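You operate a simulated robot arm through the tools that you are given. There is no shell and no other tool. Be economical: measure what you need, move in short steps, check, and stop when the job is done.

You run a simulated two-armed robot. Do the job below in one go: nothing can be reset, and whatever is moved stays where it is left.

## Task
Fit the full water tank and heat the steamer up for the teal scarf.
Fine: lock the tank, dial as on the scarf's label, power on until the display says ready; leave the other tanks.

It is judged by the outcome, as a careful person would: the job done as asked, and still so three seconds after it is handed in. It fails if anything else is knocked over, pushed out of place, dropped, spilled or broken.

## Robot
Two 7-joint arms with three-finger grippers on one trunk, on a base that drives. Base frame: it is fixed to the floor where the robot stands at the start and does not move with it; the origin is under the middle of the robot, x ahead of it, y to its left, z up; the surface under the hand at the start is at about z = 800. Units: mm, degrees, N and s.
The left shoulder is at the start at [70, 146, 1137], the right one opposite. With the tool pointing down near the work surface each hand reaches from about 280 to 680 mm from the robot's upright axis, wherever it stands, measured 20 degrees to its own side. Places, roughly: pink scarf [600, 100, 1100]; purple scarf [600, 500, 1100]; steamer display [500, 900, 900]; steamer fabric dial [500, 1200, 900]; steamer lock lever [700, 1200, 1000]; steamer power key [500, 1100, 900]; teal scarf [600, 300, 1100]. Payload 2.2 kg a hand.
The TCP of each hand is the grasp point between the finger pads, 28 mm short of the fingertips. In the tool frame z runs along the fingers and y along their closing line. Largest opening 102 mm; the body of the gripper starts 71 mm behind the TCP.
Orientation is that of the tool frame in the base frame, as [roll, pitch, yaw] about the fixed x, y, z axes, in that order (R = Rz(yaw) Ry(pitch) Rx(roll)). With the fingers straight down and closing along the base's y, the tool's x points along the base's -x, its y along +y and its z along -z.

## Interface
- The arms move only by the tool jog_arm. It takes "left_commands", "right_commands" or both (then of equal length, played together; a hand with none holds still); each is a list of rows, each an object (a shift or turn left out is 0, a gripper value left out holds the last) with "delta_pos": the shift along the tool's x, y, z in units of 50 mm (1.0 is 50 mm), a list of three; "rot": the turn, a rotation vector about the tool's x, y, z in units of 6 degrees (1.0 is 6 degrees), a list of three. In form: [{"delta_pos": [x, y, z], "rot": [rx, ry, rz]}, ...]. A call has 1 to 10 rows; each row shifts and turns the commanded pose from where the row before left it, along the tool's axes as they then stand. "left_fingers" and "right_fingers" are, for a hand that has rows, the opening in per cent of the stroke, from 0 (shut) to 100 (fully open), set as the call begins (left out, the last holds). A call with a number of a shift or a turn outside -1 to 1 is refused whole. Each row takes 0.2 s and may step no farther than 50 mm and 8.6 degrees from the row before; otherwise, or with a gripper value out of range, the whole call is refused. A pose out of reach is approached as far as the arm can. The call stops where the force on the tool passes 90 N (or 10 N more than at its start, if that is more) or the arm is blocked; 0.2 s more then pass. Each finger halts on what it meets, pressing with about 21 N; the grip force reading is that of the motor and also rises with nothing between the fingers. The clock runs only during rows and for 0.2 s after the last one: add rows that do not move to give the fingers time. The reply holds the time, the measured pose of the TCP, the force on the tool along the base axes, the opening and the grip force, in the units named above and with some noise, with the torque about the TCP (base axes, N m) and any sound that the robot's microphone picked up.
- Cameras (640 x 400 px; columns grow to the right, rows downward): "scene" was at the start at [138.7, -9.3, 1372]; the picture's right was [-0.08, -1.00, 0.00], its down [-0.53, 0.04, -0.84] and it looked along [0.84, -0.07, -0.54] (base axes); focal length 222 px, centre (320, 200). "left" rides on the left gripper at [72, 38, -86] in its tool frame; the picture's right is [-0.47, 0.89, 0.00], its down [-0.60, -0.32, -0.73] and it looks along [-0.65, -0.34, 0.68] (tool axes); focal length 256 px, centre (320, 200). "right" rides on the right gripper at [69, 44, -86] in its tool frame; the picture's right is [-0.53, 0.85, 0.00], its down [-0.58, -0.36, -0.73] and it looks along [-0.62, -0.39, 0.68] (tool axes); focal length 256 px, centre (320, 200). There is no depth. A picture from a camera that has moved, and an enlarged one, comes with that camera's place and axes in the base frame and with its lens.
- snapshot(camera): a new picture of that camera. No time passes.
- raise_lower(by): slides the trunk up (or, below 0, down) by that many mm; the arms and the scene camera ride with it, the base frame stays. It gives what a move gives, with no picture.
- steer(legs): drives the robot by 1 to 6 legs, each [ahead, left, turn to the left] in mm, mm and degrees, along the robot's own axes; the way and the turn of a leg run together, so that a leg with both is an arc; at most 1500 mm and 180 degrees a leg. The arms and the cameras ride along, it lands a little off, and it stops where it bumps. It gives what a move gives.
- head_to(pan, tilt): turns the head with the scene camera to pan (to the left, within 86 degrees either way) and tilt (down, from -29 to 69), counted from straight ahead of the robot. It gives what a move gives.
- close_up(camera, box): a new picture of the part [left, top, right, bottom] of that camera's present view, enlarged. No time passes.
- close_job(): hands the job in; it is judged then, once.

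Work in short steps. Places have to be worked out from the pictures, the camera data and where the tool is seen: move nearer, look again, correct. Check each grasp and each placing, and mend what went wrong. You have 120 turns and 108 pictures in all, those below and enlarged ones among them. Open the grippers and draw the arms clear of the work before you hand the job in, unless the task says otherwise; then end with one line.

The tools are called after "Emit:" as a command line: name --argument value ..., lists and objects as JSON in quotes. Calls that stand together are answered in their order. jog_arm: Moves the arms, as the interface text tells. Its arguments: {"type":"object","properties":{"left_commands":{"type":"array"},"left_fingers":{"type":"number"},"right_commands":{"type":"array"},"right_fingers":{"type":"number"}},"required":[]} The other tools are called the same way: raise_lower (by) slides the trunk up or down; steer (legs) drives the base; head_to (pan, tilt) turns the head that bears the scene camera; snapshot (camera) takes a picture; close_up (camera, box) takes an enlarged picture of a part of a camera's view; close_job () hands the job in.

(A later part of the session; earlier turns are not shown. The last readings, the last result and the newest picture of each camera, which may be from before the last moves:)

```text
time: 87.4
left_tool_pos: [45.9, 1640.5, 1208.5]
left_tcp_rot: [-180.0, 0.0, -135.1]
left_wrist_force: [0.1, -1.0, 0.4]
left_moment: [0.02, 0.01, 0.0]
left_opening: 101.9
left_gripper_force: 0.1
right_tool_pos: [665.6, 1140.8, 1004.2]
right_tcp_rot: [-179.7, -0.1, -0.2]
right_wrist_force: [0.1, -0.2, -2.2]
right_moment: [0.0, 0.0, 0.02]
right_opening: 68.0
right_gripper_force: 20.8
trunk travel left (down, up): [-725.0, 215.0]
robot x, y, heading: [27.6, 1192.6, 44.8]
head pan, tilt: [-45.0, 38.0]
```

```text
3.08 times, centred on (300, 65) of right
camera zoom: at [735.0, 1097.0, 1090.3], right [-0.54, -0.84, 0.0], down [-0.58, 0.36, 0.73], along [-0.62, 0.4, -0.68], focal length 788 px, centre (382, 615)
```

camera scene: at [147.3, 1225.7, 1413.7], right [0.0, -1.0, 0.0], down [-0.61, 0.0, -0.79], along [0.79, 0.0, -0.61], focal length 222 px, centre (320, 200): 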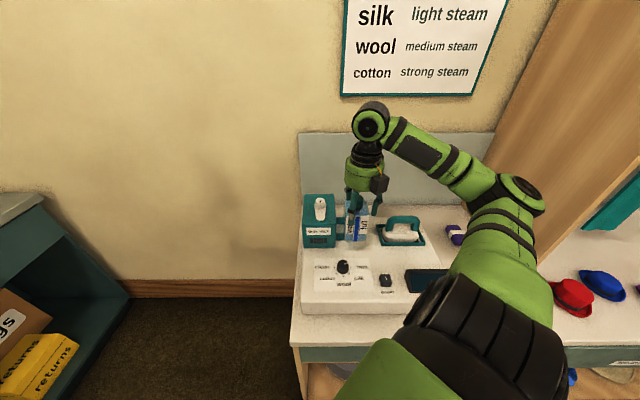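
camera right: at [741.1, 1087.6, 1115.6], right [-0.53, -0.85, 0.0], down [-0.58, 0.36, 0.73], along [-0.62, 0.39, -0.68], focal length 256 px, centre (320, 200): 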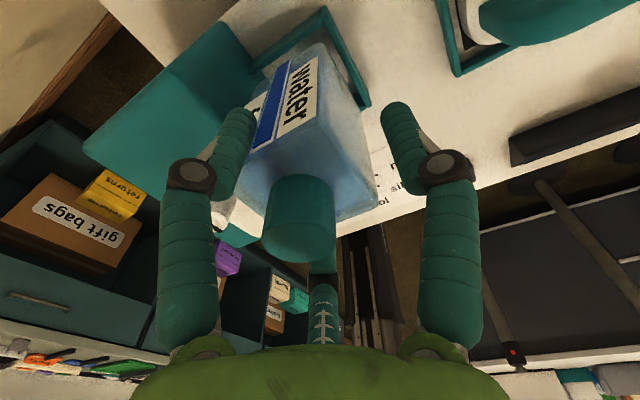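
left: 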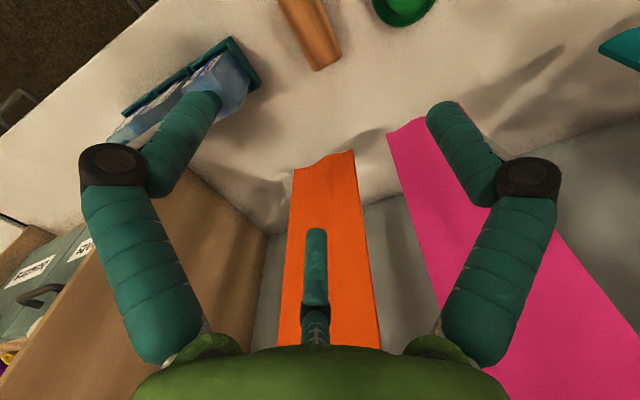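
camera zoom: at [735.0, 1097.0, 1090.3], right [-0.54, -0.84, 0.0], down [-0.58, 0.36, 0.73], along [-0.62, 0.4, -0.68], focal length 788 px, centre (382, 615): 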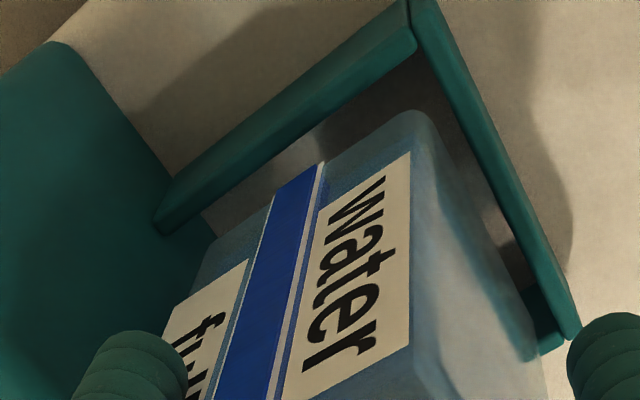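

Gaps: ~5 mm right, ~6 mm to tower, ~3 front, ~11 back. Shift +4 in x and lower into the socket gradually.

Emit:
jog_arm --right_commands '[{"delta_pos": [0.08, 0, 0]}, {"delta_pos": [0, 0, 0.2]}, {"delta_pos": [0, 0, 0.2]}, {}]'

Emit:
close_up --camera "scene" --box '[310, 170, 380, 250]'

```text
time: 88.4
left_tool_pos: [43.9, 1640.7, 1208.4]
left_tcp_rot: [-180.0, 0.0, -135.3]
left_wrist_force: [0.2, 1.4, 1.0]
left_moment: [0.01, -0.03, -0.01]
left_opening: 102.1
left_gripper_force: 0.2
right_tool_pos: [669.8, 1141.8, 983.8]
right_tcp_rot: [-179.7, 0.0, -0.1]
right_wrist_force: [0.0, 0.4, -1.4]
right_moment: [-0.01, 0.0, 0.02]
right_opening: 68.0
right_gripper_force: 20.7
trunk travel left (down, up): [-725.0, 215.0]
robot x, y, heading: [27.8, 1193.0, 45.0]
head pan, tilt: [-45.0, 38.0]
```

```text
5.00 times, centred on (345, 210) of scene
camera zoom: at [149.2, 1225.5, 1413.4], right [0.0, -1.0, 0.0], down [-0.62, 0.0, -0.79], along [0.79, 0.0, -0.62], focal length 1110 px, centre (195, 150)
```

zoom: 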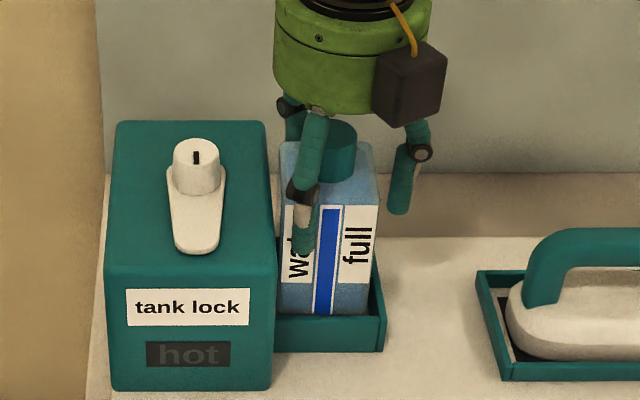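

It's inside the rim with no force. Continue down.

Emit:
jog_arm --right_commands '[{"delta_pos": [0, 0, 0.15]}, {"delta_pos": [0, 0, 0.15]}, {}]'

Emit:
jog_arm --right_commands '[{"delta_pos": [0, 0, 0.06]}, {}]'

```text
time: 89.2
left_tool_pos: [44.0, 1639.5, 1209.5]
left_tcp_rot: [180.0, 0.0, -135.2]
left_wrist_force: [-0.7, -0.2, 0.1]
left_moment: [0.03, -0.01, 0.01]
left_opening: 102.1
left_gripper_force: 0.1
right_tool_pos: [670.2, 1143.2, 969.6]
right_tcp_rot: [-179.7, 0.0, -0.1]
right_wrist_force: [-2.5, -0.4, -1.5]
right_moment: [0.03, 0.23, 0.09]
right_opening: 68.0
right_gripper_force: 21.1
trunk travel left (down, up): [-725.0, 215.0]
robot x, y, heading: [27.1, 1189.9, 44.8]
head pan, tilt: [-45.0, 38.0]
```

```text
time: 89.8
left_tool_pos: [45.1, 1640.4, 1208.6]
left_tcp_rot: [179.9, -0.1, -135.1]
left_wrist_force: [0.7, 0.2, -1.2]
left_moment: [-0.02, -0.02, 0.0]
left_opening: 101.8
left_gripper_force: 0.0
right_tool_pos: [669.9, 1141.5, 966.2]
right_tcp_rot: [-179.8, 0.0, 0.0]
right_wrist_force: [-2.7, 0.5, -1.7]
right_moment: [0.04, 0.22, 0.09]
right_opening: 68.0
right_gripper_force: 20.8
trunk travel left (down, up): [-725.0, 215.0]
robot x, y, heading: [29.3, 1192.2, 45.0]
head pan, tilt: [-45.0, 38.0]
```

A light −2.5 N in x: tank rubs on the back wall. Shift −2.5 mm in x and continue down.

Emit:
jog_arm --right_commands '[{"delta_pos": [-0.05, 0, 0]}, {}]'

Emit:
jog_arm --right_commands '[{"delta_pos": [0, 0, 0.06]}, {}]'

Emit:
close_up --camera "scene" --box '[310, 170, 380, 250]'

```text
time: 90.4
left_tool_pos: [45.3, 1640.7, 1209.0]
left_tcp_rot: [180.0, 0.0, -135.2]
left_wrist_force: [-0.2, -0.7, -0.3]
left_moment: [0.0, 0.01, -0.01]
left_opening: 102.2
left_gripper_force: 0.1
right_tool_pos: [667.4, 1142.2, 965.9]
right_tcp_rot: [-179.7, 0.0, -0.1]
right_wrist_force: [-0.4, 0.0, -2.5]
right_moment: [-0.01, -0.03, 0.01]
right_opening: 67.9
right_gripper_force: 21.3
trunk travel left (down, up): [-725.0, 215.0]
robot x, y, heading: [26.4, 1194.1, 44.6]
head pan, tilt: [-45.0, 38.0]
```

```text
time: 91.0
left_tool_pos: [43.5, 1640.1, 1210.1]
left_tcp_rot: [-180.0, 0.1, -135.2]
left_wrist_force: [0.4, -1.1, 0.0]
left_moment: [0.0, 0.0, -0.04]
left_opening: 102.0
left_gripper_force: 0.1
right_tool_pos: [667.4, 1141.5, 965.3]
right_tcp_rot: [-179.5, -0.4, -0.1]
right_wrist_force: [2.4, -2.1, 9.4]
right_moment: [0.23, 0.06, -0.01]
right_opening: 68.0
right_gripper_force: 20.9
trunk travel left (down, up): [-725.0, 215.0]
robot x, y, heading: [28.0, 1194.2, 45.1]
head pan, tilt: [-45.0, 38.0]
```

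```text
5.00 times, centred on (345, 210) of scene
camera zoom: at [148.6, 1225.2, 1413.8], right [0.0, -1.0, 0.0], down [-0.61, 0.0, -0.79], along [0.79, 0.0, -0.61], focal length 1110 px, centre (195, 150)
```

zoom: 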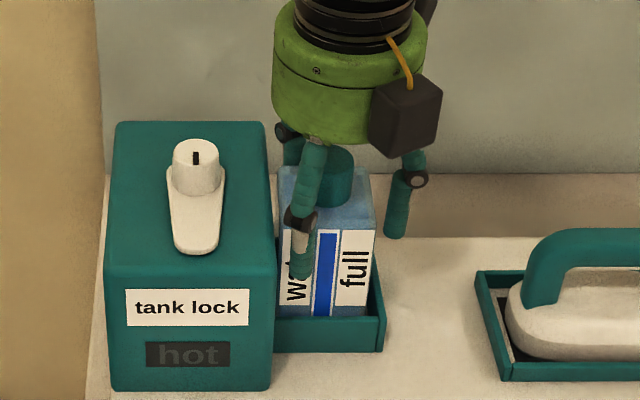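

Floor contact (+9 N). Relieve slightly and open only a little (76%) since the tower is near.

Emit:
jog_arm --right_commands '[{"delta_pos": [0, 0, -0.03]}, {}]'

Emit:
jog_arm --right_commands '[{}, {}, {}]' --right_fingers 76

Emit:
close_up --camera "scene" --box '[310, 170, 380, 250]'

Emit:
snapshot --camera "right"

```text
time: 91.6
left_tool_pos: [44.9, 1640.1, 1208.6]
left_tcp_rot: [179.9, 0.0, -135.2]
left_wrist_force: [0.0, -0.1, -0.4]
left_moment: [-0.02, 0.01, -0.01]
left_opening: 101.7
left_gripper_force: 0.0
right_tool_pos: [667.2, 1142.2, 964.9]
right_tcp_rot: [-179.7, 0.0, -0.1]
right_wrist_force: [3.0, 1.1, 5.8]
right_moment: [0.28, -0.42, -0.07]
right_opening: 68.0
right_gripper_force: 21.0
trunk travel left (down, up): [-725.0, 215.0]
robot x, y, heading: [28.5, 1194.6, 44.9]
head pan, tilt: [-45.0, 38.0]
```

```text
time: 92.4
left_tool_pos: [45.6, 1640.7, 1208.8]
left_tcp_rot: [-180.0, 0.0, -135.2]
left_wrist_force: [0.1, -0.8, 0.3]
left_moment: [0.01, 0.0, 0.04]
left_opening: 102.0
left_gripper_force: 0.0
right_tool_pos: [666.3, 1141.4, 965.0]
right_tcp_rot: [-179.7, 0.0, 0.0]
right_wrist_force: [-1.0, -0.1, 0.2]
right_moment: [-0.01, -0.01, -0.03]
right_opening: 77.7
right_gripper_force: 0.1
trunk travel left (down, up): [-725.0, 215.0]
robot x, y, heading: [30.2, 1196.2, 44.8]
head pan, tilt: [-45.0, 38.0]
```

```text
5.00 times, centred on (345, 210) of scene
camera zoom: at [149.8, 1225.6, 1413.5], right [0.0, -1.0, 0.0], down [-0.62, 0.0, -0.79], along [0.79, 0.0, -0.62], focal length 1110 px, centre (195, 150)
```

zoom: 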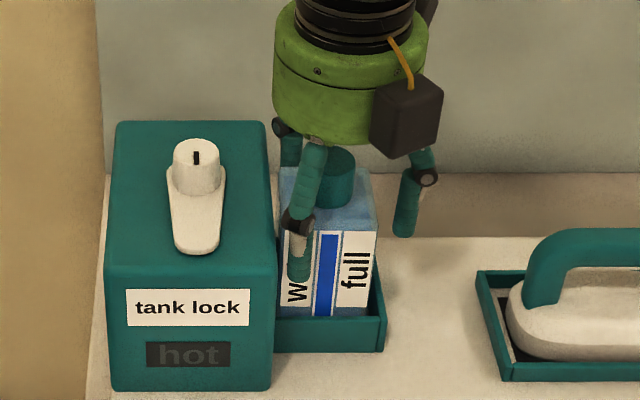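

```text
41 pictures are left
camera right: at [736.4, 1096.9, 1050.9], right [-0.54, -0.84, 0.0], down [-0.58, 0.36, 0.73], along [-0.62, 0.4, -0.68], focal length 256 px, centre (320, 200)
```

right: 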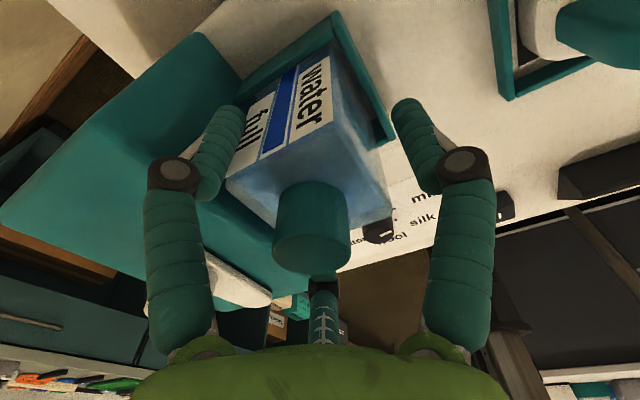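

Released with zero force; raise the hand straight up and look.

Emit:
jog_arm --right_commands '[{"delta_pos": [0, 0, -0.3]}, {"delta_pos": [0, 0, -0.5]}, {"delta_pos": [0, 0, -0.7]}, {"delta_pos": [0, 0, -0.7]}, {}]'

Emit:
close_up --camera "scene" --box '[290, 170, 420, 300]'

Emit:
snapshot --camera "right"

```text
time: 93.6
left_tool_pos: [45.7, 1641.0, 1209.6]
left_tcp_rot: [-180.0, 0.0, -135.2]
left_wrist_force: [-0.6, 0.0, 0.1]
left_moment: [0.03, 0.05, 0.01]
left_opening: 102.2
left_gripper_force: 0.0
right_tool_pos: [666.6, 1140.6, 1074.8]
right_tcp_rot: [-179.7, 0.0, -0.1]
right_wrist_force: [0.2, -0.2, -0.6]
right_moment: [-0.03, -0.02, -0.01]
right_opening: 77.8
right_gripper_force: 0.1
trunk travel left (down, up): [-725.0, 215.0]
robot x, y, heading: [27.6, 1191.8, 45.0]
head pan, tilt: [-45.0, 38.0]
```

```text
3.08 times, centred on (355, 235) of scene
camera zoom: at [150.1, 1225.5, 1413.4], right [0.0, -1.0, 0.0], down [-0.62, 0.0, -0.79], along [0.79, 0.0, -0.62], focal length 683 px, centre (212, 92)
```

zoom: 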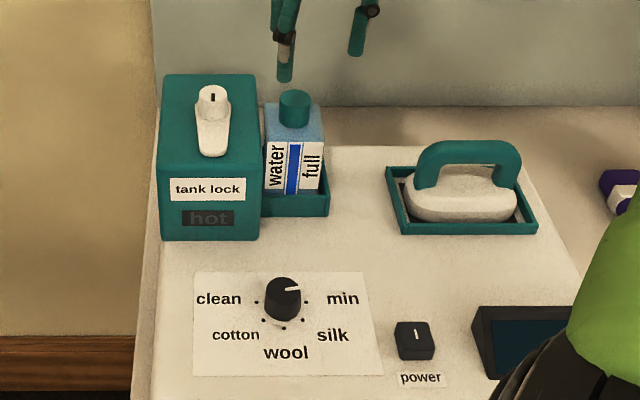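

```text
39 pictures are left
camera right: at [736.7, 1096.1, 1161.2], right [-0.54, -0.84, 0.0], down [-0.58, 0.36, 0.73], along [-0.62, 0.39, -0.68], focal length 256 px, centre (320, 200)
```

right: 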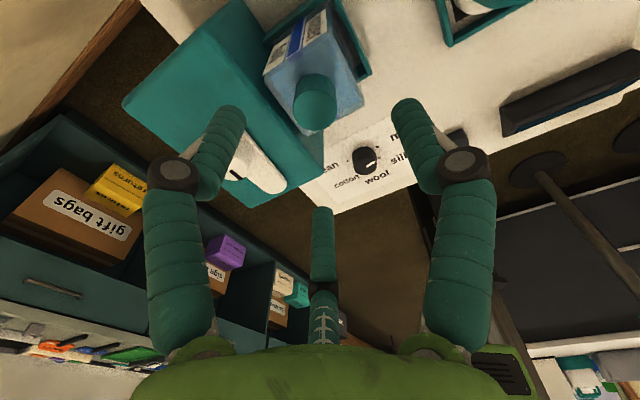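

Tank is seated in the socket and clear. Next, the lock lever: I'll straddle its hub and bar with the three fingers and turn it. First I move above the hub with yaw −30° and look.

Emit:
jog_arm --right_commands '[{"delta_pos": [0, 0, -0.3]}, {"delta_pos": [-0.1, -0.85, 0]}, {"delta_pos": [-0.1, -0.85, 0]}, {"rot": [0, 0, 1]}, {"rot": [0, 0, 1]}, {"rot": [0, 0, 1]}, {"rot": [0, 0, 1]}, {"rot": [0, 0, 1]}, {}]'

Emit:
snapshot --camera "right"

Emit:
close_up --camera "scene" --box '[290, 150, 370, 250]'

```text
time: 95.6
left_tool_pos: [45.2, 1640.7, 1208.4]
left_tcp_rot: [179.9, 0.0, -135.2]
left_wrist_force: [0.4, 0.2, 0.5]
left_moment: [0.02, -0.03, -0.02]
left_opening: 102.2
left_gripper_force: 0.1
right_tool_pos: [657.2, 1225.7, 1089.5]
right_tcp_rot: [-179.8, 0.1, -30.2]
right_wrist_force: [0.5, -1.0, -0.6]
right_moment: [0.02, 0.01, 0.01]
right_opening: 77.4
right_gripper_force: 0.1
trunk travel left (down, up): [-725.0, 215.0]
robot x, y, heading: [27.8, 1192.1, 44.9]
head pan, tilt: [-45.0, 38.0]
```

```text
38 pictures are left
camera right: at [695.1, 1153.0, 1176.3], right [-0.89, -0.46, 0.0], down [-0.32, 0.6, 0.73], along [-0.34, 0.65, -0.68], focal length 256 px, centre (320, 200)
```

right: 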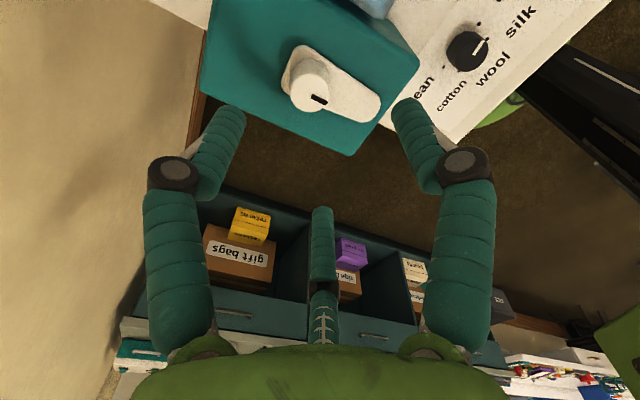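

```text
4.00 times, centred on (330, 200) of scene
camera zoom: at [149.6, 1225.8, 1413.5], right [0.0, -1.0, 0.0], down [-0.62, 0.0, -0.79], along [0.79, 0.0, -0.62], focal length 888 px, centre (280, 200)
```

zoom: 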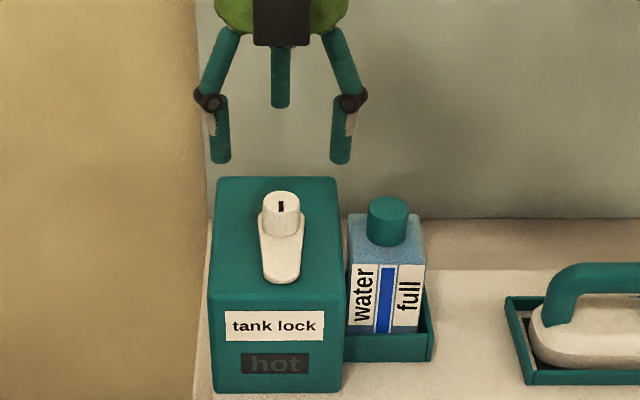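

Triangulated hub top at (665, 1224, 1008), bar pointing to −x. I centre over it and descend to TCP z≈1002.

Emit:
jog_arm --right_commands '[{"delta_pos": [0.15, -0.05, 0.3]}, {"delta_pos": [0, 0.1, 0.4]}, {"delta_pos": [0, 0, 0.4]}, {}]'

Emit:
close_up --camera "scene" --box '[290, 150, 370, 250]'

Emit:
snapshot --camera "right"

```text
time: 96.6
left_tool_pos: [45.6, 1640.8, 1208.4]
left_tcp_rot: [179.9, 0.0, -135.2]
left_wrist_force: [0.5, -0.7, 0.2]
left_moment: [-0.01, -0.01, 0.01]
left_opening: 102.0
left_gripper_force: 0.0
right_tool_pos: [661.8, 1220.6, 1035.3]
right_tcp_rot: [-179.7, 0.1, -30.1]
right_wrist_force: [-0.2, -0.4, -0.2]
right_moment: [0.01, -0.02, -0.01]
right_opening: 77.6
right_gripper_force: 0.0
trunk travel left (down, up): [-725.0, 215.0]
robot x, y, heading: [28.7, 1190.3, 44.9]
head pan, tilt: [-45.0, 38.0]
```

```text
4.00 times, centred on (330, 200) of scene
camera zoom: at [149.6, 1225.8, 1413.5], right [0.0, -1.0, 0.0], down [-0.62, 0.0, -0.79], along [0.79, 0.0, -0.62], focal length 888 px, centre (280, 200)
```

zoom: 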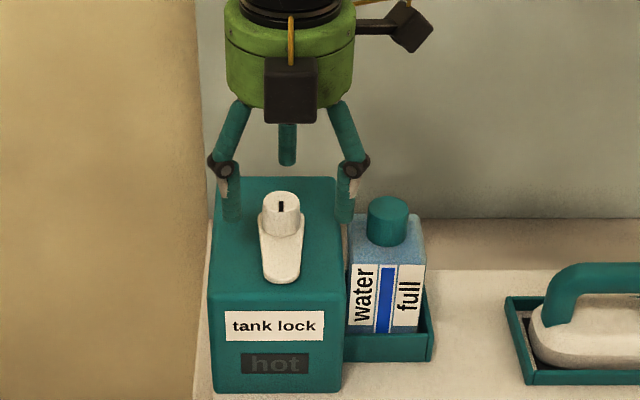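

```text
35 pictures are left
camera right: at [699.9, 1147.6, 1121.5], right [-0.89, -0.46, 0.0], down [-0.32, 0.6, 0.73], along [-0.34, 0.65, -0.68], focal length 256 px, centre (320, 200)
```

right: 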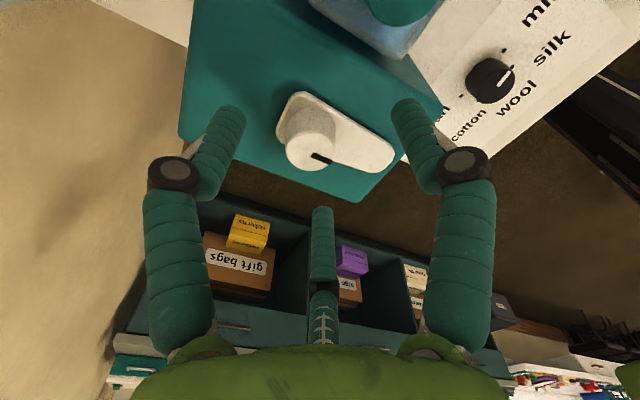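

Fine; small centring (+4,+3) and descend 34 mm.

Emit:
jog_arm --right_commands '[{"delta_pos": [0.04, -0.09, 0.2]}, {"delta_pos": [0, 0, 0.3]}, {"delta_pos": [0, 0, 0.18]}, {}]'

Emit:
close_up --camera "scene" --box '[290, 150, 370, 250]'

```text
time: 97.6
left_tool_pos: [45.0, 1640.4, 1208.9]
left_tcp_rot: [-179.9, 0.0, -135.3]
left_wrist_force: [0.0, -0.1, 0.1]
left_moment: [0.0, 0.03, 0.01]
left_opening: 102.2
left_gripper_force: 0.0
right_tool_pos: [665.5, 1224.0, 1001.8]
right_tcp_rot: [-179.8, 0.1, -30.1]
right_wrist_force: [-0.3, 0.8, 0.2]
right_moment: [0.01, 0.01, 0.03]
right_opening: 77.4
right_gripper_force: 0.0
trunk travel left (down, up): [-725.0, 215.0]
robot x, y, heading: [28.5, 1188.9, 44.6]
head pan, tilt: [-45.0, 38.0]
```

```text
4.00 times, centred on (330, 200) of scene
camera zoom: at [149.7, 1225.8, 1413.5], right [0.0, -1.0, 0.0], down [-0.62, 0.0, -0.79], along [0.79, 0.0, -0.62], focal length 888 px, centre (280, 200)
```

zoom: 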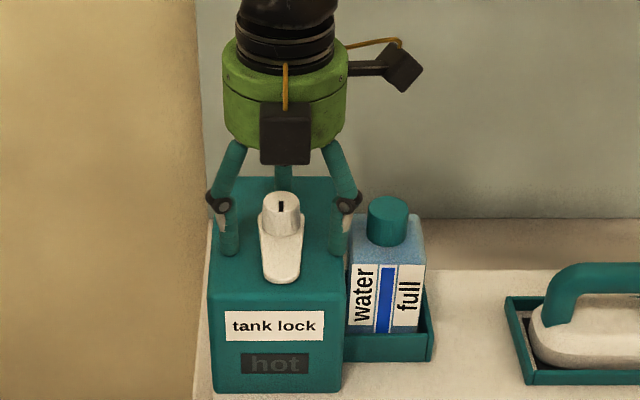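

Fingers straddle the hub and bar. Close loosely to ~43 mm around it.

Emit:
jog_arm --right_commands '[{}, {}, {}]' --right_fingers 42

Emit:
close_up --camera "scene" --box '[290, 150, 370, 250]'

```text
time: 98.4
left_tool_pos: [41.7, 1637.3, 1210.4]
left_tcp_rot: [180.0, 0.4, -135.2]
left_wrist_force: [0.3, 0.9, 0.4]
left_moment: [0.01, 0.03, 0.01]
left_opening: 101.8
left_gripper_force: 0.0
right_tool_pos: [663.3, 1219.5, 1006.3]
right_tcp_rot: [-179.4, -0.1, -30.1]
right_wrist_force: [0.6, -12.6, 24.4]
right_moment: [-1.18, 0.44, 0.15]
right_opening: 53.2
right_gripper_force: 8.3
trunk travel left (down, up): [-725.0, 215.0]
robot x, y, heading: [35.4, 1193.9, 44.9]
head pan, tilt: [-45.0, 38.0]
```

```text
4.00 times, centred on (330, 200) of scene
camera zoom: at [145.0, 1221.7, 1414.2], right [0.0, -1.0, 0.0], down [-0.61, 0.0, -0.79], along [0.79, 0.0, -0.61], focal length 888 px, centre (280, 200)
```

zoom: 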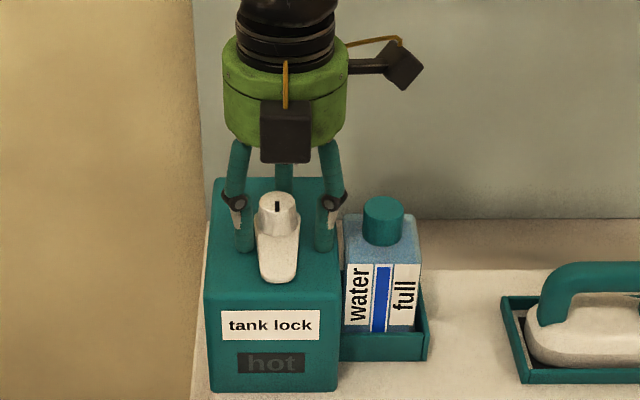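

Fingertips pressed down on the tower top while closing (24 N). Raise 5 mm and re-check.

Emit:
jog_arm --right_commands '[{"delta_pos": [0, 0, -0.1]}, {}, {}]' --right_fingers 50

Emit:
snapshot --camera "right"

```text
time: 99.2
left_tool_pos: [45.2, 1641.1, 1208.4]
left_tcp_rot: [-179.9, 0.0, -135.2]
left_wrist_force: [0.7, -0.2, -0.3]
left_moment: [0.02, 0.0, -0.01]
left_opening: 102.1
left_gripper_force: 0.1
right_tool_pos: [665.3, 1223.5, 1005.5]
right_tcp_rot: [-179.7, 0.3, -30.1]
right_wrist_force: [-0.4, 0.4, -1.0]
right_moment: [-0.02, 0.04, 0.03]
right_opening: 50.8
right_gripper_force: 0.0
trunk travel left (down, up): [-725.0, 215.0]
robot x, y, heading: [29.7, 1191.1, 45.0]
head pan, tilt: [-45.0, 38.0]
```

```text
32 pictures are left
camera right: at [704.5, 1151.0, 1092.1], right [-0.89, -0.46, 0.0], down [-0.32, 0.6, 0.73], along [-0.34, 0.65, -0.68], focal length 256 px, centre (320, 200)
```

right: 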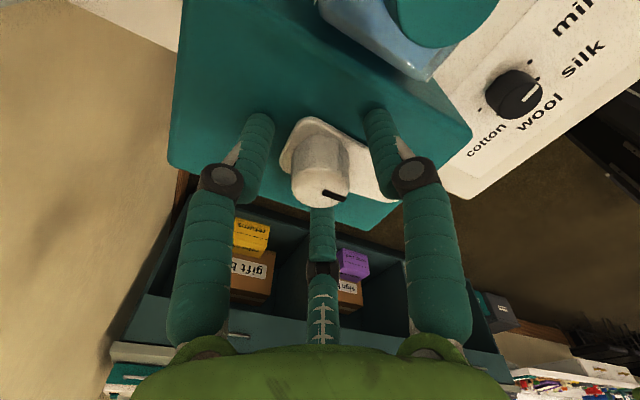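

Free of contact. Now rotate about the hub: +30° (yaw −30→0) first.

Emit:
jog_arm --right_commands '[{"rot": [0, 0, -1]}, {"rot": [0, 0, -1]}, {"rot": [0, 0, -1]}, {"rot": [0, 0, -1]}, {"rot": [0, 0, -1]}, {}]'

Emit:
close_up --camera "scene" --box '[290, 150, 370, 250]'

```text
time: 100.6
left_tool_pos: [45.5, 1641.2, 1208.8]
left_tcp_rot: [-180.0, 0.1, -135.3]
left_wrist_force: [0.4, -0.1, -0.1]
left_moment: [-0.01, -0.01, 0.0]
left_opening: 101.9
left_gripper_force: 0.1
right_tool_pos: [666.3, 1222.7, 1005.4]
right_tcp_rot: [-179.7, 0.0, 0.0]
right_wrist_force: [-0.5, 0.3, -0.4]
right_moment: [-0.03, 0.05, -0.02]
right_opening: 51.5
right_gripper_force: 0.5
trunk travel left (down, up): [-725.0, 215.0]
robot x, y, heading: [32.3, 1193.5, 44.7]
head pan, tilt: [-45.0, 38.0]
```

```text
4.00 times, centred on (330, 200) of scene
camera zoom: at [149.5, 1225.7, 1413.5], right [0.0, -1.0, 0.0], down [-0.62, 0.0, -0.79], along [0.79, 0.0, -0.62], focal length 888 px, centre (280, 200)
```

zoom: 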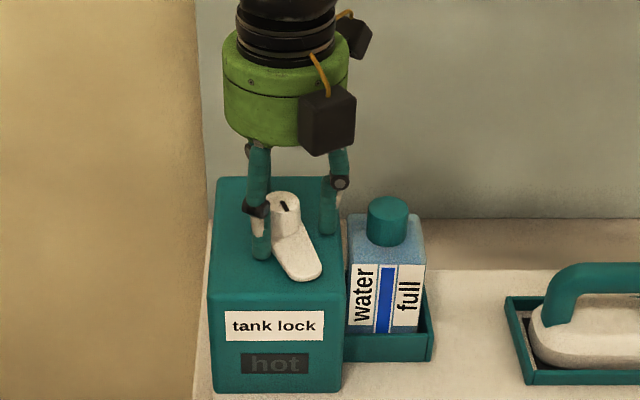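

It works: the lever follows toward the tank. Continue another 60°.

Emit:
jog_arm --right_commands '[{"rot": [0, 0, -1]}, {"rot": [0, 0, -1]}, {"rot": [0, 0, -1]}, {"rot": [0, 0, -1]}, {"rot": [0, 0, -1]}, {"rot": [0, 0, -1]}, {"rot": [0, 0, -1]}, {"rot": [0, 0, -1]}, {"rot": [0, 0, -1]}, {}]'

Emit:
close_up --camera "scene" --box '[290, 150, 370, 250]'

```text
time: 102.8
left_tool_pos: [44.5, 1639.7, 1209.2]
left_tcp_rot: [179.9, 0.0, -135.1]
left_wrist_force: [-0.8, 0.1, -0.2]
left_moment: [0.01, 0.01, 0.02]
left_opening: 101.9
left_gripper_force: 0.1
right_tool_pos: [666.8, 1222.0, 1006.5]
right_tcp_rot: [-179.7, -0.1, 54.0]
right_wrist_force: [-0.1, -0.3, 0.9]
right_moment: [0.03, 0.01, -0.02]
right_opening: 51.7
right_gripper_force: 0.0
trunk travel left (down, up): [-725.0, 215.0]
robot x, y, heading: [29.9, 1191.7, 44.8]
head pan, tilt: [-45.0, 38.0]
```

```text
4.00 times, centred on (330, 200) of scene
camera zoom: at [150.1, 1224.5, 1413.4], right [0.0, -1.0, 0.0], down [-0.62, 0.0, -0.79], along [0.79, 0.0, -0.62], focal length 888 px, centre (280, 200)
```

zoom: 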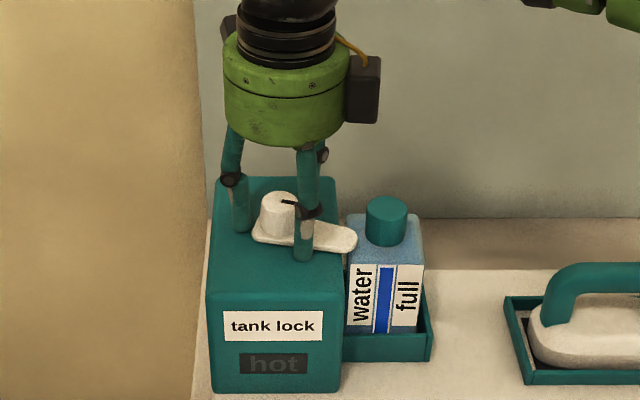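

Lever is over the tank at about 78°. Continue in small turns until a stop is felt.

Emit:
jog_arm --right_commands '[{"rot": [0, 0, -1]}, {"rot": [0, 0, -1]}, {}]'

Emit:
jog_arm --right_commands '[{"rot": [0, 0, -0.6]}, {}]'

Emit:
close_up --camera "scene" --box '[290, 150, 370, 250]'

```text
time: 103.6
left_tool_pos: [48.6, 1627.2, 1214.0]
left_tcp_rot: [179.5, 0.4, -135.3]
left_wrist_force: [0.9, 0.1, 0.3]
left_moment: [-0.01, -0.02, -0.02]
left_opening: 102.3
left_gripper_force: 0.0
right_tool_pos: [621.5, 1220.2, 1002.4]
right_tcp_rot: [179.7, 0.3, 64.2]
right_wrist_force: [16.5, -51.7, 8.7]
right_moment: [-0.05, -0.34, -2.8]
right_opening: 72.4
right_gripper_force: 15.4
right hand out of reach, approached as far as the arm can: row 1, 2
trunk travel left (down, up): [-725.0, 215.0]
robot x, y, heading: [31.2, 1191.4, 44.7]
head pan, tilt: [-45.0, 38.0]
```

```text
time: 104.2
left_tool_pos: [47.7, 1624.5, 1214.9]
left_tcp_rot: [179.3, 0.6, -135.1]
left_wrist_force: [-0.5, -0.5, 0.3]
left_moment: [0.02, 0.03, -0.03]
left_opening: 101.9
left_gripper_force: 0.1
right_tool_pos: [605.6, 1220.5, 999.8]
right_tcp_rot: [179.7, 0.9, 67.9]
right_wrist_force: [19.2, -68.6, 3.8]
right_moment: [-1.83, -0.53, -3.04]
right_opening: 80.7
right_gripper_force: 21.2
right hand out of reach, approached as far as the arm can: row 1
trunk travel left (down, up): [-725.0, 215.0]
robot x, y, heading: [29.2, 1192.1, 44.9]
head pan, tilt: [-45.0, 38.0]
```

```text
4.00 times, centred on (330, 200) of scene
camera zoom: at [153.0, 1207.0, 1413.5], right [0.0, -1.0, -0.01], down [-0.62, 0.01, -0.79], along [0.79, 0.01, -0.62], focal length 888 px, centre (280, 200)
```

zoom: 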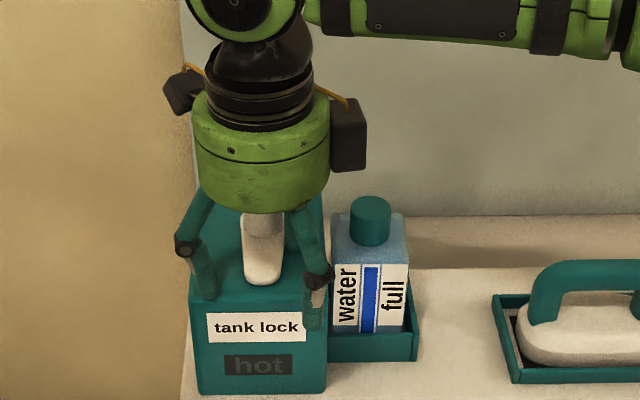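

The wrist hit its joint limit and the arm slipped aside, dragging the lever back. I relieve: open and raise the hand.

Emit:
jog_arm --right_commands '[{}, {"delta_pos": [0, 0, -0.3]}, {"delta_pos": [0, 0, -0.6]}, {"delta_pos": [0, 0, -0.6]}, {}]' --right_fingers 90

Emit:
close_up --camera "scene" --box '[280, 150, 420, 270]'

```text
time: 105.4
left_tool_pos: [45.1, 1642.2, 1207.8]
left_tcp_rot: [-180.0, -0.1, -135.2]
left_wrist_force: [-0.9, 0.9, 0.3]
left_moment: [-0.06, 0.02, 0.0]
left_opening: 102.1
left_gripper_force: 0.0
right_tool_pos: [597.5, 1248.7, 1080.4]
right_tcp_rot: [179.9, -0.3, 69.4]
right_wrist_force: [-0.9, 0.0, -0.2]
right_moment: [-0.03, -0.04, 0.01]
right_opening: 91.9
right_gripper_force: 0.0
trunk travel left (down, up): [-725.0, 215.0]
robot x, y, heading: [29.2, 1194.9, 44.7]
head pan, tilt: [-45.0, 38.0]
```

```text
3.33 times, centred on (350, 210) of scene
camera zoom: at [149.2, 1227.7, 1413.5], right [0.0, -1.0, 0.0], down [-0.62, 0.0, -0.79], along [0.79, 0.0, -0.62], focal length 740 px, centre (220, 167)
```

zoom: 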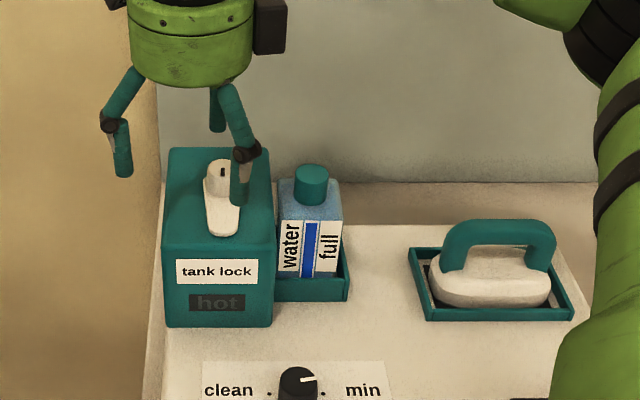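

Nothing else disturbed. I'll redo it with the hand 120° rotated (starting yaw −150°, ending about −55°), well within the wrist range. Move back over the hub and unwind.

Emit:
jog_arm --right_commands '[{"rot": [0, 0, 1]}, {"rot": [0, 0, 1]}, {"rot": [0, 0, 1]}, {"rot": [0, 0, 1]}, {"rot": [0, 0, 1]}, {"rot": [0, 0, 1]}, {"rot": [0, 0, 1]}, {"rot": [0, 0, 1]}, {"rot": [0, 0, 1]}, {"rot": [0, 0, 1]}]'

Emit:
jog_arm --right_commands '[{"rot": [0, 0, 1]}, {"rot": [0, 0, 1]}, {"rot": [0, 0, 1]}, {"rot": [0, 0, 1]}, {"rot": [0, 0, 1]}, {"rot": [0, 0, 1]}, {"rot": [0, 0, 1]}, {"rot": [0, 0, 1]}, {"rot": [0, 0, 1]}, {"rot": [0, 0, 1]}]'

Emit:
jog_arm --right_commands '[{"rot": [0, 0, 1]}, {"rot": [0, 0, 1]}, {"rot": [0, 0, 1]}, {"rot": [0, 0, 1]}, {"rot": [0, 0, 1]}, {"rot": [0, 0, 1]}, {"rot": [0, 0, 1]}, {"rot": [0, 0, 1]}, {"rot": [0, 0, 1]}, {"rot": [0, 0, 1]}]'

```text
time: 107.6
left_tool_pos: [46.0, 1640.8, 1208.0]
left_tcp_rot: [180.0, 0.0, -135.1]
left_wrist_force: [0.2, -0.2, 0.4]
left_moment: [0.0, 0.03, -0.02]
left_opening: 102.0
left_gripper_force: 0.0
right_tool_pos: [598.9, 1246.0, 1078.8]
right_tcp_rot: [-179.7, -0.1, 9.4]
right_wrist_force: [0.2, -0.3, 0.3]
right_moment: [0.0, 0.03, -0.04]
right_opening: 91.8
right_gripper_force: 0.0
trunk travel left (down, up): [-725.0, 215.0]
robot x, y, heading: [28.8, 1194.4, 44.6]
head pan, tilt: [-45.0, 38.0]
```

```text
time: 109.8
left_tool_pos: [44.7, 1641.0, 1208.6]
left_tcp_rot: [179.9, 0.0, -135.2]
left_wrist_force: [-0.9, 0.3, -0.5]
left_moment: [-0.01, -0.01, -0.01]
left_opening: 102.0
left_gripper_force: 0.0
right_tool_pos: [599.3, 1245.3, 1078.9]
right_tcp_rot: [-179.8, 0.2, -50.6]
right_wrist_force: [0.4, -0.4, 0.1]
right_moment: [0.03, 0.0, 0.01]
right_opening: 91.9
right_gripper_force: 0.1
trunk travel left (down, up): [-725.0, 215.0]
robot x, y, heading: [26.7, 1191.9, 44.7]
head pan, tilt: [-45.0, 38.0]
```

```text
time: 112.0
left_tool_pos: [45.9, 1640.3, 1209.1]
left_tcp_rot: [-179.9, 0.0, -135.1]
left_wrist_force: [0.3, 0.7, -0.6]
left_moment: [0.01, -0.03, -0.03]
left_opening: 102.1
left_gripper_force: 0.1
right_tool_pos: [600.1, 1244.1, 1079.1]
right_tcp_rot: [179.9, 0.3, -110.7]
right_wrist_force: [0.6, -0.9, -0.4]
right_moment: [-0.03, -0.01, -0.02]
right_opening: 91.7
right_gripper_force: 0.1
trunk travel left (down, up): [-725.0, 215.0]
robot x, y, heading: [28.9, 1196.5, 44.9]
head pan, tilt: [-45.0, 38.0]
```

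Finish the unwinding to −150°, then move over the hub.

Emit:
jog_arm --right_commands '[{"rot": [0, 0, 1]}, {"rot": [0, 0, 1]}, {"rot": [0, 0, 1]}, {"rot": [0, 0, 1]}, {"rot": [0, 0, 1]}, {"rot": [0, 0, 1]}, {"rot": [0, 0, 0.55]}, {"delta_pos": [-0.47, -0.51, 0]}, {"delta_pos": [-0.47, -0.51, 0]}, {}]' --right_fingers 76

Emit:
snapshot --camera "right"

Emit:
close_up --camera "scene" --box '[290, 150, 370, 250]'

```text
time: 114.2
left_tool_pos: [44.3, 1640.0, 1209.9]
left_tcp_rot: [180.0, 0.1, -135.2]
left_wrist_force: [0.1, 0.1, 0.0]
left_moment: [0.01, -0.03, 0.01]
left_opening: 102.0
left_gripper_force: 0.1
right_tool_pos: [664.1, 1224.9, 1080.8]
right_tcp_rot: [179.8, 0.2, -149.8]
right_wrist_force: [0.4, 0.7, 1.0]
right_moment: [0.01, -0.01, 0.01]
right_opening: 77.6
right_gripper_force: 0.1
trunk travel left (down, up): [-725.0, 215.0]
robot x, y, heading: [27.0, 1192.1, 44.6]
head pan, tilt: [-45.0, 38.0]
```

```text
27 pictures are left
camera right: at [583.1, 1227.0, 1166.5], right [0.04, 1.0, 0.0], down [0.68, -0.03, 0.73], along [0.73, -0.02, -0.68], focal length 256 px, centre (320, 200)
```

right: 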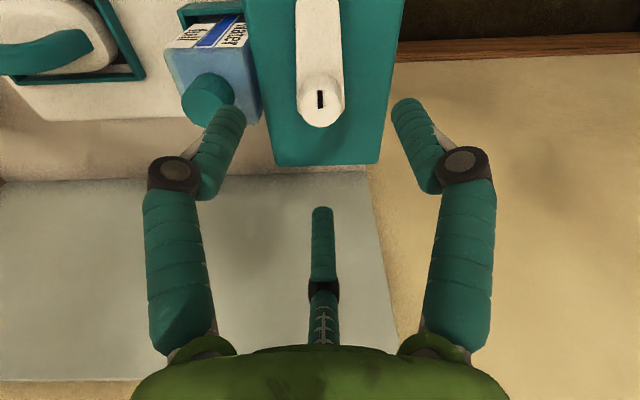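

```text
4.00 times, centred on (330, 200) of scene
camera zoom: at [148.5, 1225.8, 1413.6], right [0.0, -1.0, 0.0], down [-0.61, 0.0, -0.79], along [0.79, 0.0, -0.61], focal length 888 px, centre (280, 200)
```

zoom: 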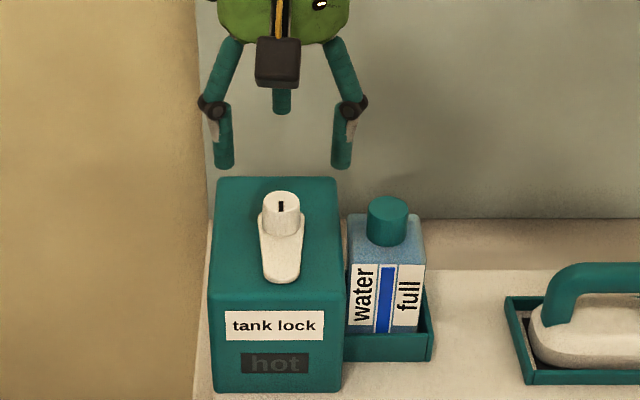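

Aligned. Descend to TCP z≈1006 and close to 51 mm.

Emit:
jog_arm --right_commands '[{"delta_pos": [0, 0, 0.5]}, {"delta_pos": [0, 0, 0.5]}, {"delta_pos": [0, 0, 0.5]}, {}]'

Emit:
jog_arm --right_commands '[{}, {}, {}]' --right_fingers 48

```text
time: 115.2
left_tool_pos: [44.8, 1639.1, 1210.0]
left_tcp_rot: [180.0, -0.1, -135.1]
left_wrist_force: [0.2, 0.2, -0.5]
left_moment: [0.0, -0.01, -0.03]
left_opening: 102.0
left_gripper_force: 0.0
right_tool_pos: [665.1, 1225.9, 1003.8]
right_tcp_rot: [179.7, 0.2, -149.8]
right_wrist_force: [0.0, 0.7, 0.8]
right_moment: [-0.03, -0.02, -0.01]
right_opening: 77.4
right_gripper_force: 0.0
trunk travel left (down, up): [-725.0, 215.0]
robot x, y, heading: [27.4, 1193.9, 44.9]
head pan, tilt: [-45.0, 38.0]
```

```text
time: 116.0
left_tool_pos: [44.1, 1639.6, 1208.8]
left_tcp_rot: [180.0, 0.1, -135.1]
left_wrist_force: [0.0, 0.3, -0.4]
left_moment: [0.0, 0.01, -0.01]
left_opening: 102.0
left_gripper_force: 0.0
right_tool_pos: [665.8, 1225.0, 1006.4]
right_tcp_rot: [179.8, 0.3, -149.9]
right_wrist_force: [-0.4, -4.1, 6.5]
right_moment: [-0.36, 0.15, 0.04]
right_opening: 52.4
right_gripper_force: 2.3
trunk travel left (down, up): [-725.0, 215.0]
robot x, y, heading: [25.8, 1192.7, 45.0]
head pan, tilt: [-45.0, 38.0]
```

Slight downward touch; raise 2 mm, then rotate 60°.

Emit:
jog_arm --right_commands '[{"delta_pos": [0, 0, -0.04]}, {"rot": [0, 0, -1]}, {"rot": [0, 0, -1]}, {"rot": [0, 0, -1]}, {"rot": [0, 0, -1]}, {"rot": [0, 0, -1]}, {"rot": [0, 0, -1]}, {"rot": [0, 0, -1]}, {"rot": [0, 0, -1]}, {}]'

Emit:
jog_arm --right_commands '[{"rot": [0, 0, -1]}, {"rot": [0, 0, -1]}, {"rot": [0, 0, -1]}, {"rot": [0, 0, -1]}, {"rot": [0, 0, -1]}, {}]'

Emit:
close_up --camera "scene" --box '[290, 150, 370, 250]'

```text
time: 118.2
left_tool_pos: [44.8, 1639.9, 1209.4]
left_tcp_rot: [180.0, 0.1, -135.2]
left_wrist_force: [-0.2, 0.5, 0.8]
left_moment: [0.02, -0.01, 0.01]
left_opening: 102.1
left_gripper_force: 0.1
right_tool_pos: [664.9, 1225.1, 1005.8]
right_tcp_rot: [180.0, 0.4, -101.6]
right_wrist_force: [0.2, 0.3, 0.1]
right_moment: [0.0, -0.01, -0.04]
right_opening: 49.1
right_gripper_force: 0.3
trunk travel left (down, up): [-725.0, 215.0]
robot x, y, heading: [27.3, 1190.4, 44.7]
head pan, tilt: [-45.0, 38.0]
```

```text
time: 119.6
left_tool_pos: [44.4, 1640.8, 1209.5]
left_tcp_rot: [180.0, -0.1, -135.2]
left_wrist_force: [-0.1, -0.9, 0.1]
left_moment: [0.01, -0.01, 0.03]
left_opening: 102.2
left_gripper_force: 0.1
right_tool_pos: [664.8, 1225.5, 1005.7]
right_tcp_rot: [-179.8, 0.2, -71.7]
right_wrist_force: [-0.6, 0.9, -0.3]
right_moment: [0.02, 0.01, 0.0]
right_opening: 48.9
right_gripper_force: 0.5
trunk travel left (down, up): [-725.0, 215.0]
robot x, y, heading: [31.0, 1194.9, 44.7]
head pan, tilt: [-45.0, 38.0]
```

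```text
4.00 times, centred on (330, 200) of scene
camera zoom: at [149.6, 1225.6, 1413.5], right [0.0, -1.0, 0.0], down [-0.62, 0.0, -0.79], along [0.79, 0.0, -0.62], focal length 888 px, centre (280, 200)
```

zoom: 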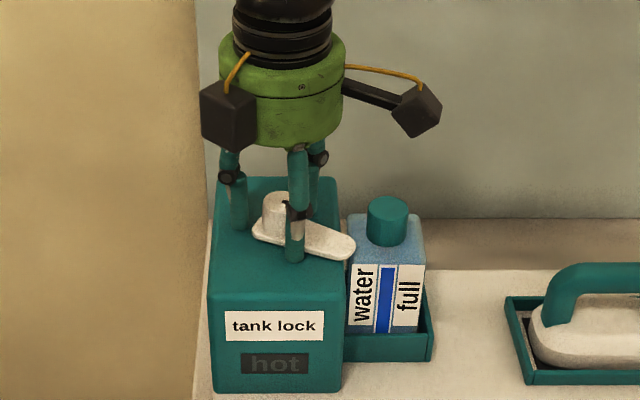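

Lever at about 70°. Continue in 12° steps until a stop is felt, one call at a time.

Emit:
jog_arm --right_commands '[{"rot": [0, 0, -1]}, {"rot": [0, 0, -1]}, {"rot": [0, 0, -1]}, {}]'

```text
time: 120.6
left_tool_pos: [45.5, 1640.5, 1209.7]
left_tcp_rot: [180.0, 0.0, -135.2]
left_wrist_force: [0.7, -0.7, -0.3]
left_moment: [0.0, 0.01, -0.01]
left_opening: 101.7
left_gripper_force: 0.0
right_tool_pos: [665.2, 1223.4, 1006.1]
right_tcp_rot: [-179.7, 0.1, -53.7]
right_wrist_force: [0.1, 0.3, 0.5]
right_moment: [-0.02, -0.03, -0.01]
right_opening: 49.1
right_gripper_force: 0.0
trunk travel left (down, up): [-725.0, 215.0]
robot x, y, heading: [31.2, 1192.6, 44.8]
head pan, tilt: [-45.0, 38.0]
```

Emit:
jog_arm --right_commands '[{"rot": [0, 0, -1]}, {}]'

Emit:
close_up --camera "scene" --box '[290, 150, 370, 250]'

```text
time: 121.2
left_tool_pos: [45.6, 1640.4, 1209.8]
left_tcp_rot: [179.9, -0.1, -135.2]
left_wrist_force: [0.7, -0.6, 0.0]
left_moment: [-0.03, 0.01, -0.02]
left_opening: 101.9
left_gripper_force: 0.0
right_tool_pos: [666.0, 1225.6, 1006.6]
right_tcp_rot: [-179.8, 0.1, -47.8]
right_wrist_force: [-0.2, -0.7, 0.5]
right_moment: [0.01, 0.01, -0.01]
right_opening: 49.0
right_gripper_force: 0.0
trunk travel left (down, up): [-725.0, 215.0]
robot x, y, heading: [26.3, 1194.1, 44.5]
head pan, tilt: [-45.0, 38.0]
```

```text
4.00 times, centred on (330, 200) of scene
camera zoom: at [149.7, 1225.6, 1413.5], right [0.0, -1.0, 0.0], down [-0.62, 0.0, -0.79], along [0.79, 0.0, -0.62], focal length 888 px, centre (280, 200)
```

zoom: 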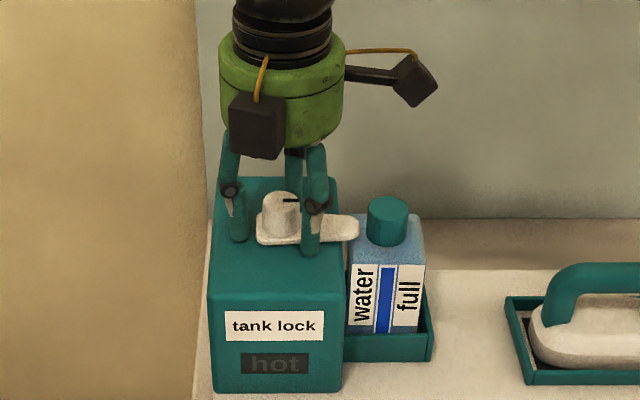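

The lever now points squarely over the tank. I nudge 4° more to feel for the end stop.

Emit:
jog_arm --right_commands '[{"rot": [0, 0, -0.6]}, {}]'

```text
time: 121.8
left_tool_pos: [44.9, 1640.5, 1208.8]
left_tcp_rot: [-180.0, 0.0, -135.2]
left_wrist_force: [-0.2, 1.0, 0.2]
left_moment: [-0.03, 0.01, 0.05]
left_opening: 102.3
left_gripper_force: 0.1
right_tool_pos: [664.9, 1225.6, 1004.9]
right_tcp_rot: [-179.7, 0.3, -44.2]
right_wrist_force: [-1.7, 0.0, 0.4]
right_moment: [-0.02, 0.03, -0.01]
right_opening: 49.5
right_gripper_force: 0.4
trunk travel left (down, up): [-725.0, 215.0]
robot x, y, heading: [30.4, 1197.3, 44.8]
head pan, tilt: [-45.0, 38.0]
```

Slight reaction only; that's at (or about) the stop. Open, raise, and check the lever stays.

Emit:
jog_arm --right_commands '[{}, {}, {"delta_pos": [0, 0, -0.5]}, {"delta_pos": [0, 0, -0.6]}, {"delta_pos": [0, 0, -0.5]}, {}]' --right_fingers 76

Emit:
close_up --camera "scene" --box '[290, 190, 420, 300]'

```text
time: 123.2
left_tool_pos: [45.6, 1640.2, 1208.5]
left_tcp_rot: [179.9, -0.1, -135.1]
left_wrist_force: [-0.1, 0.1, 0.1]
left_moment: [0.03, 0.01, -0.04]
left_opening: 102.0
left_gripper_force: 0.0
right_tool_pos: [665.9, 1225.3, 1087.1]
right_tcp_rot: [-179.9, 0.3, -44.2]
right_wrist_force: [0.4, 0.0, -0.3]
right_moment: [0.0, 0.01, -0.03]
right_opening: 77.7
right_gripper_force: 0.2
trunk travel left (down, up): [-725.0, 215.0]
robot x, y, heading: [32.1, 1194.0, 44.9]
head pan, tilt: [-45.0, 38.0]
```

```text
3.64 times, centred on (355, 245) of scene
camera zoom: at [149.9, 1225.6, 1413.5], right [0.0, -1.0, 0.0], down [-0.62, 0.0, -0.79], along [0.79, 0.0, -0.62], focal length 807 px, centre (193, 36)
```

zoom: 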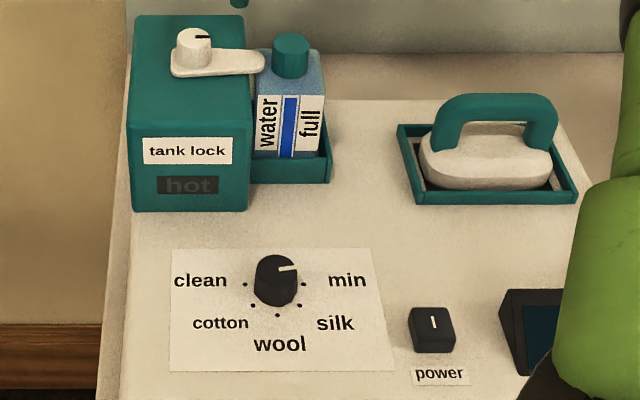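

Tank locked. Next the dial: top ≈ (528, 1161, 894), pointer at min; silk is ~55° clockwise. I move above it.

Emit:
jog_arm --right_commands '[{"delta_pos": [-0.36, 0.95, 0]}, {"delta_pos": [-0.36, 0.95, 0]}, {"delta_pos": [-0.36, 0.94, 0]}, {"delta_pos": [0, 0, 0.8]}, {"delta_pos": [0, 0, 0.8]}, {"delta_pos": [0, 0, 0.8]}, {}]'

Emit:
snapshot --camera "right"

Emit:
close_up --camera "scene" --box '[290, 200, 420, 310]'

```text
refused: row 1 steps farther than a row can; nothing moved
```

```text
22 pictures are left
camera right: at [685.4, 1144.6, 1172.3], right [-0.97, -0.23, 0.0], down [-0.16, 0.66, 0.73], along [-0.17, 0.71, -0.68], focal length 256 px, centre (320, 200)
```

right: 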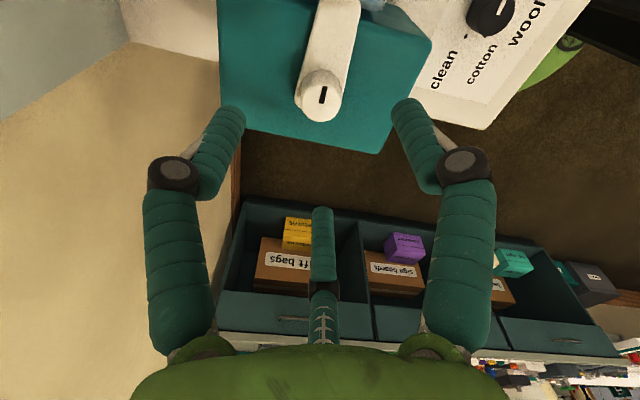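

```text
3.64 times, centred on (355, 255) of scene
camera zoom: at [149.9, 1225.6, 1413.5], right [0.0, -1.0, 0.0], down [-0.62, 0.0, -0.79], along [0.79, 0.0, -0.62], focal length 807 px, centre (193, 0)
```

zoom: 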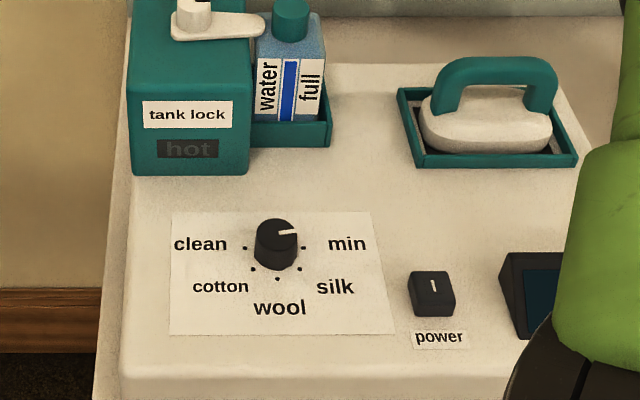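

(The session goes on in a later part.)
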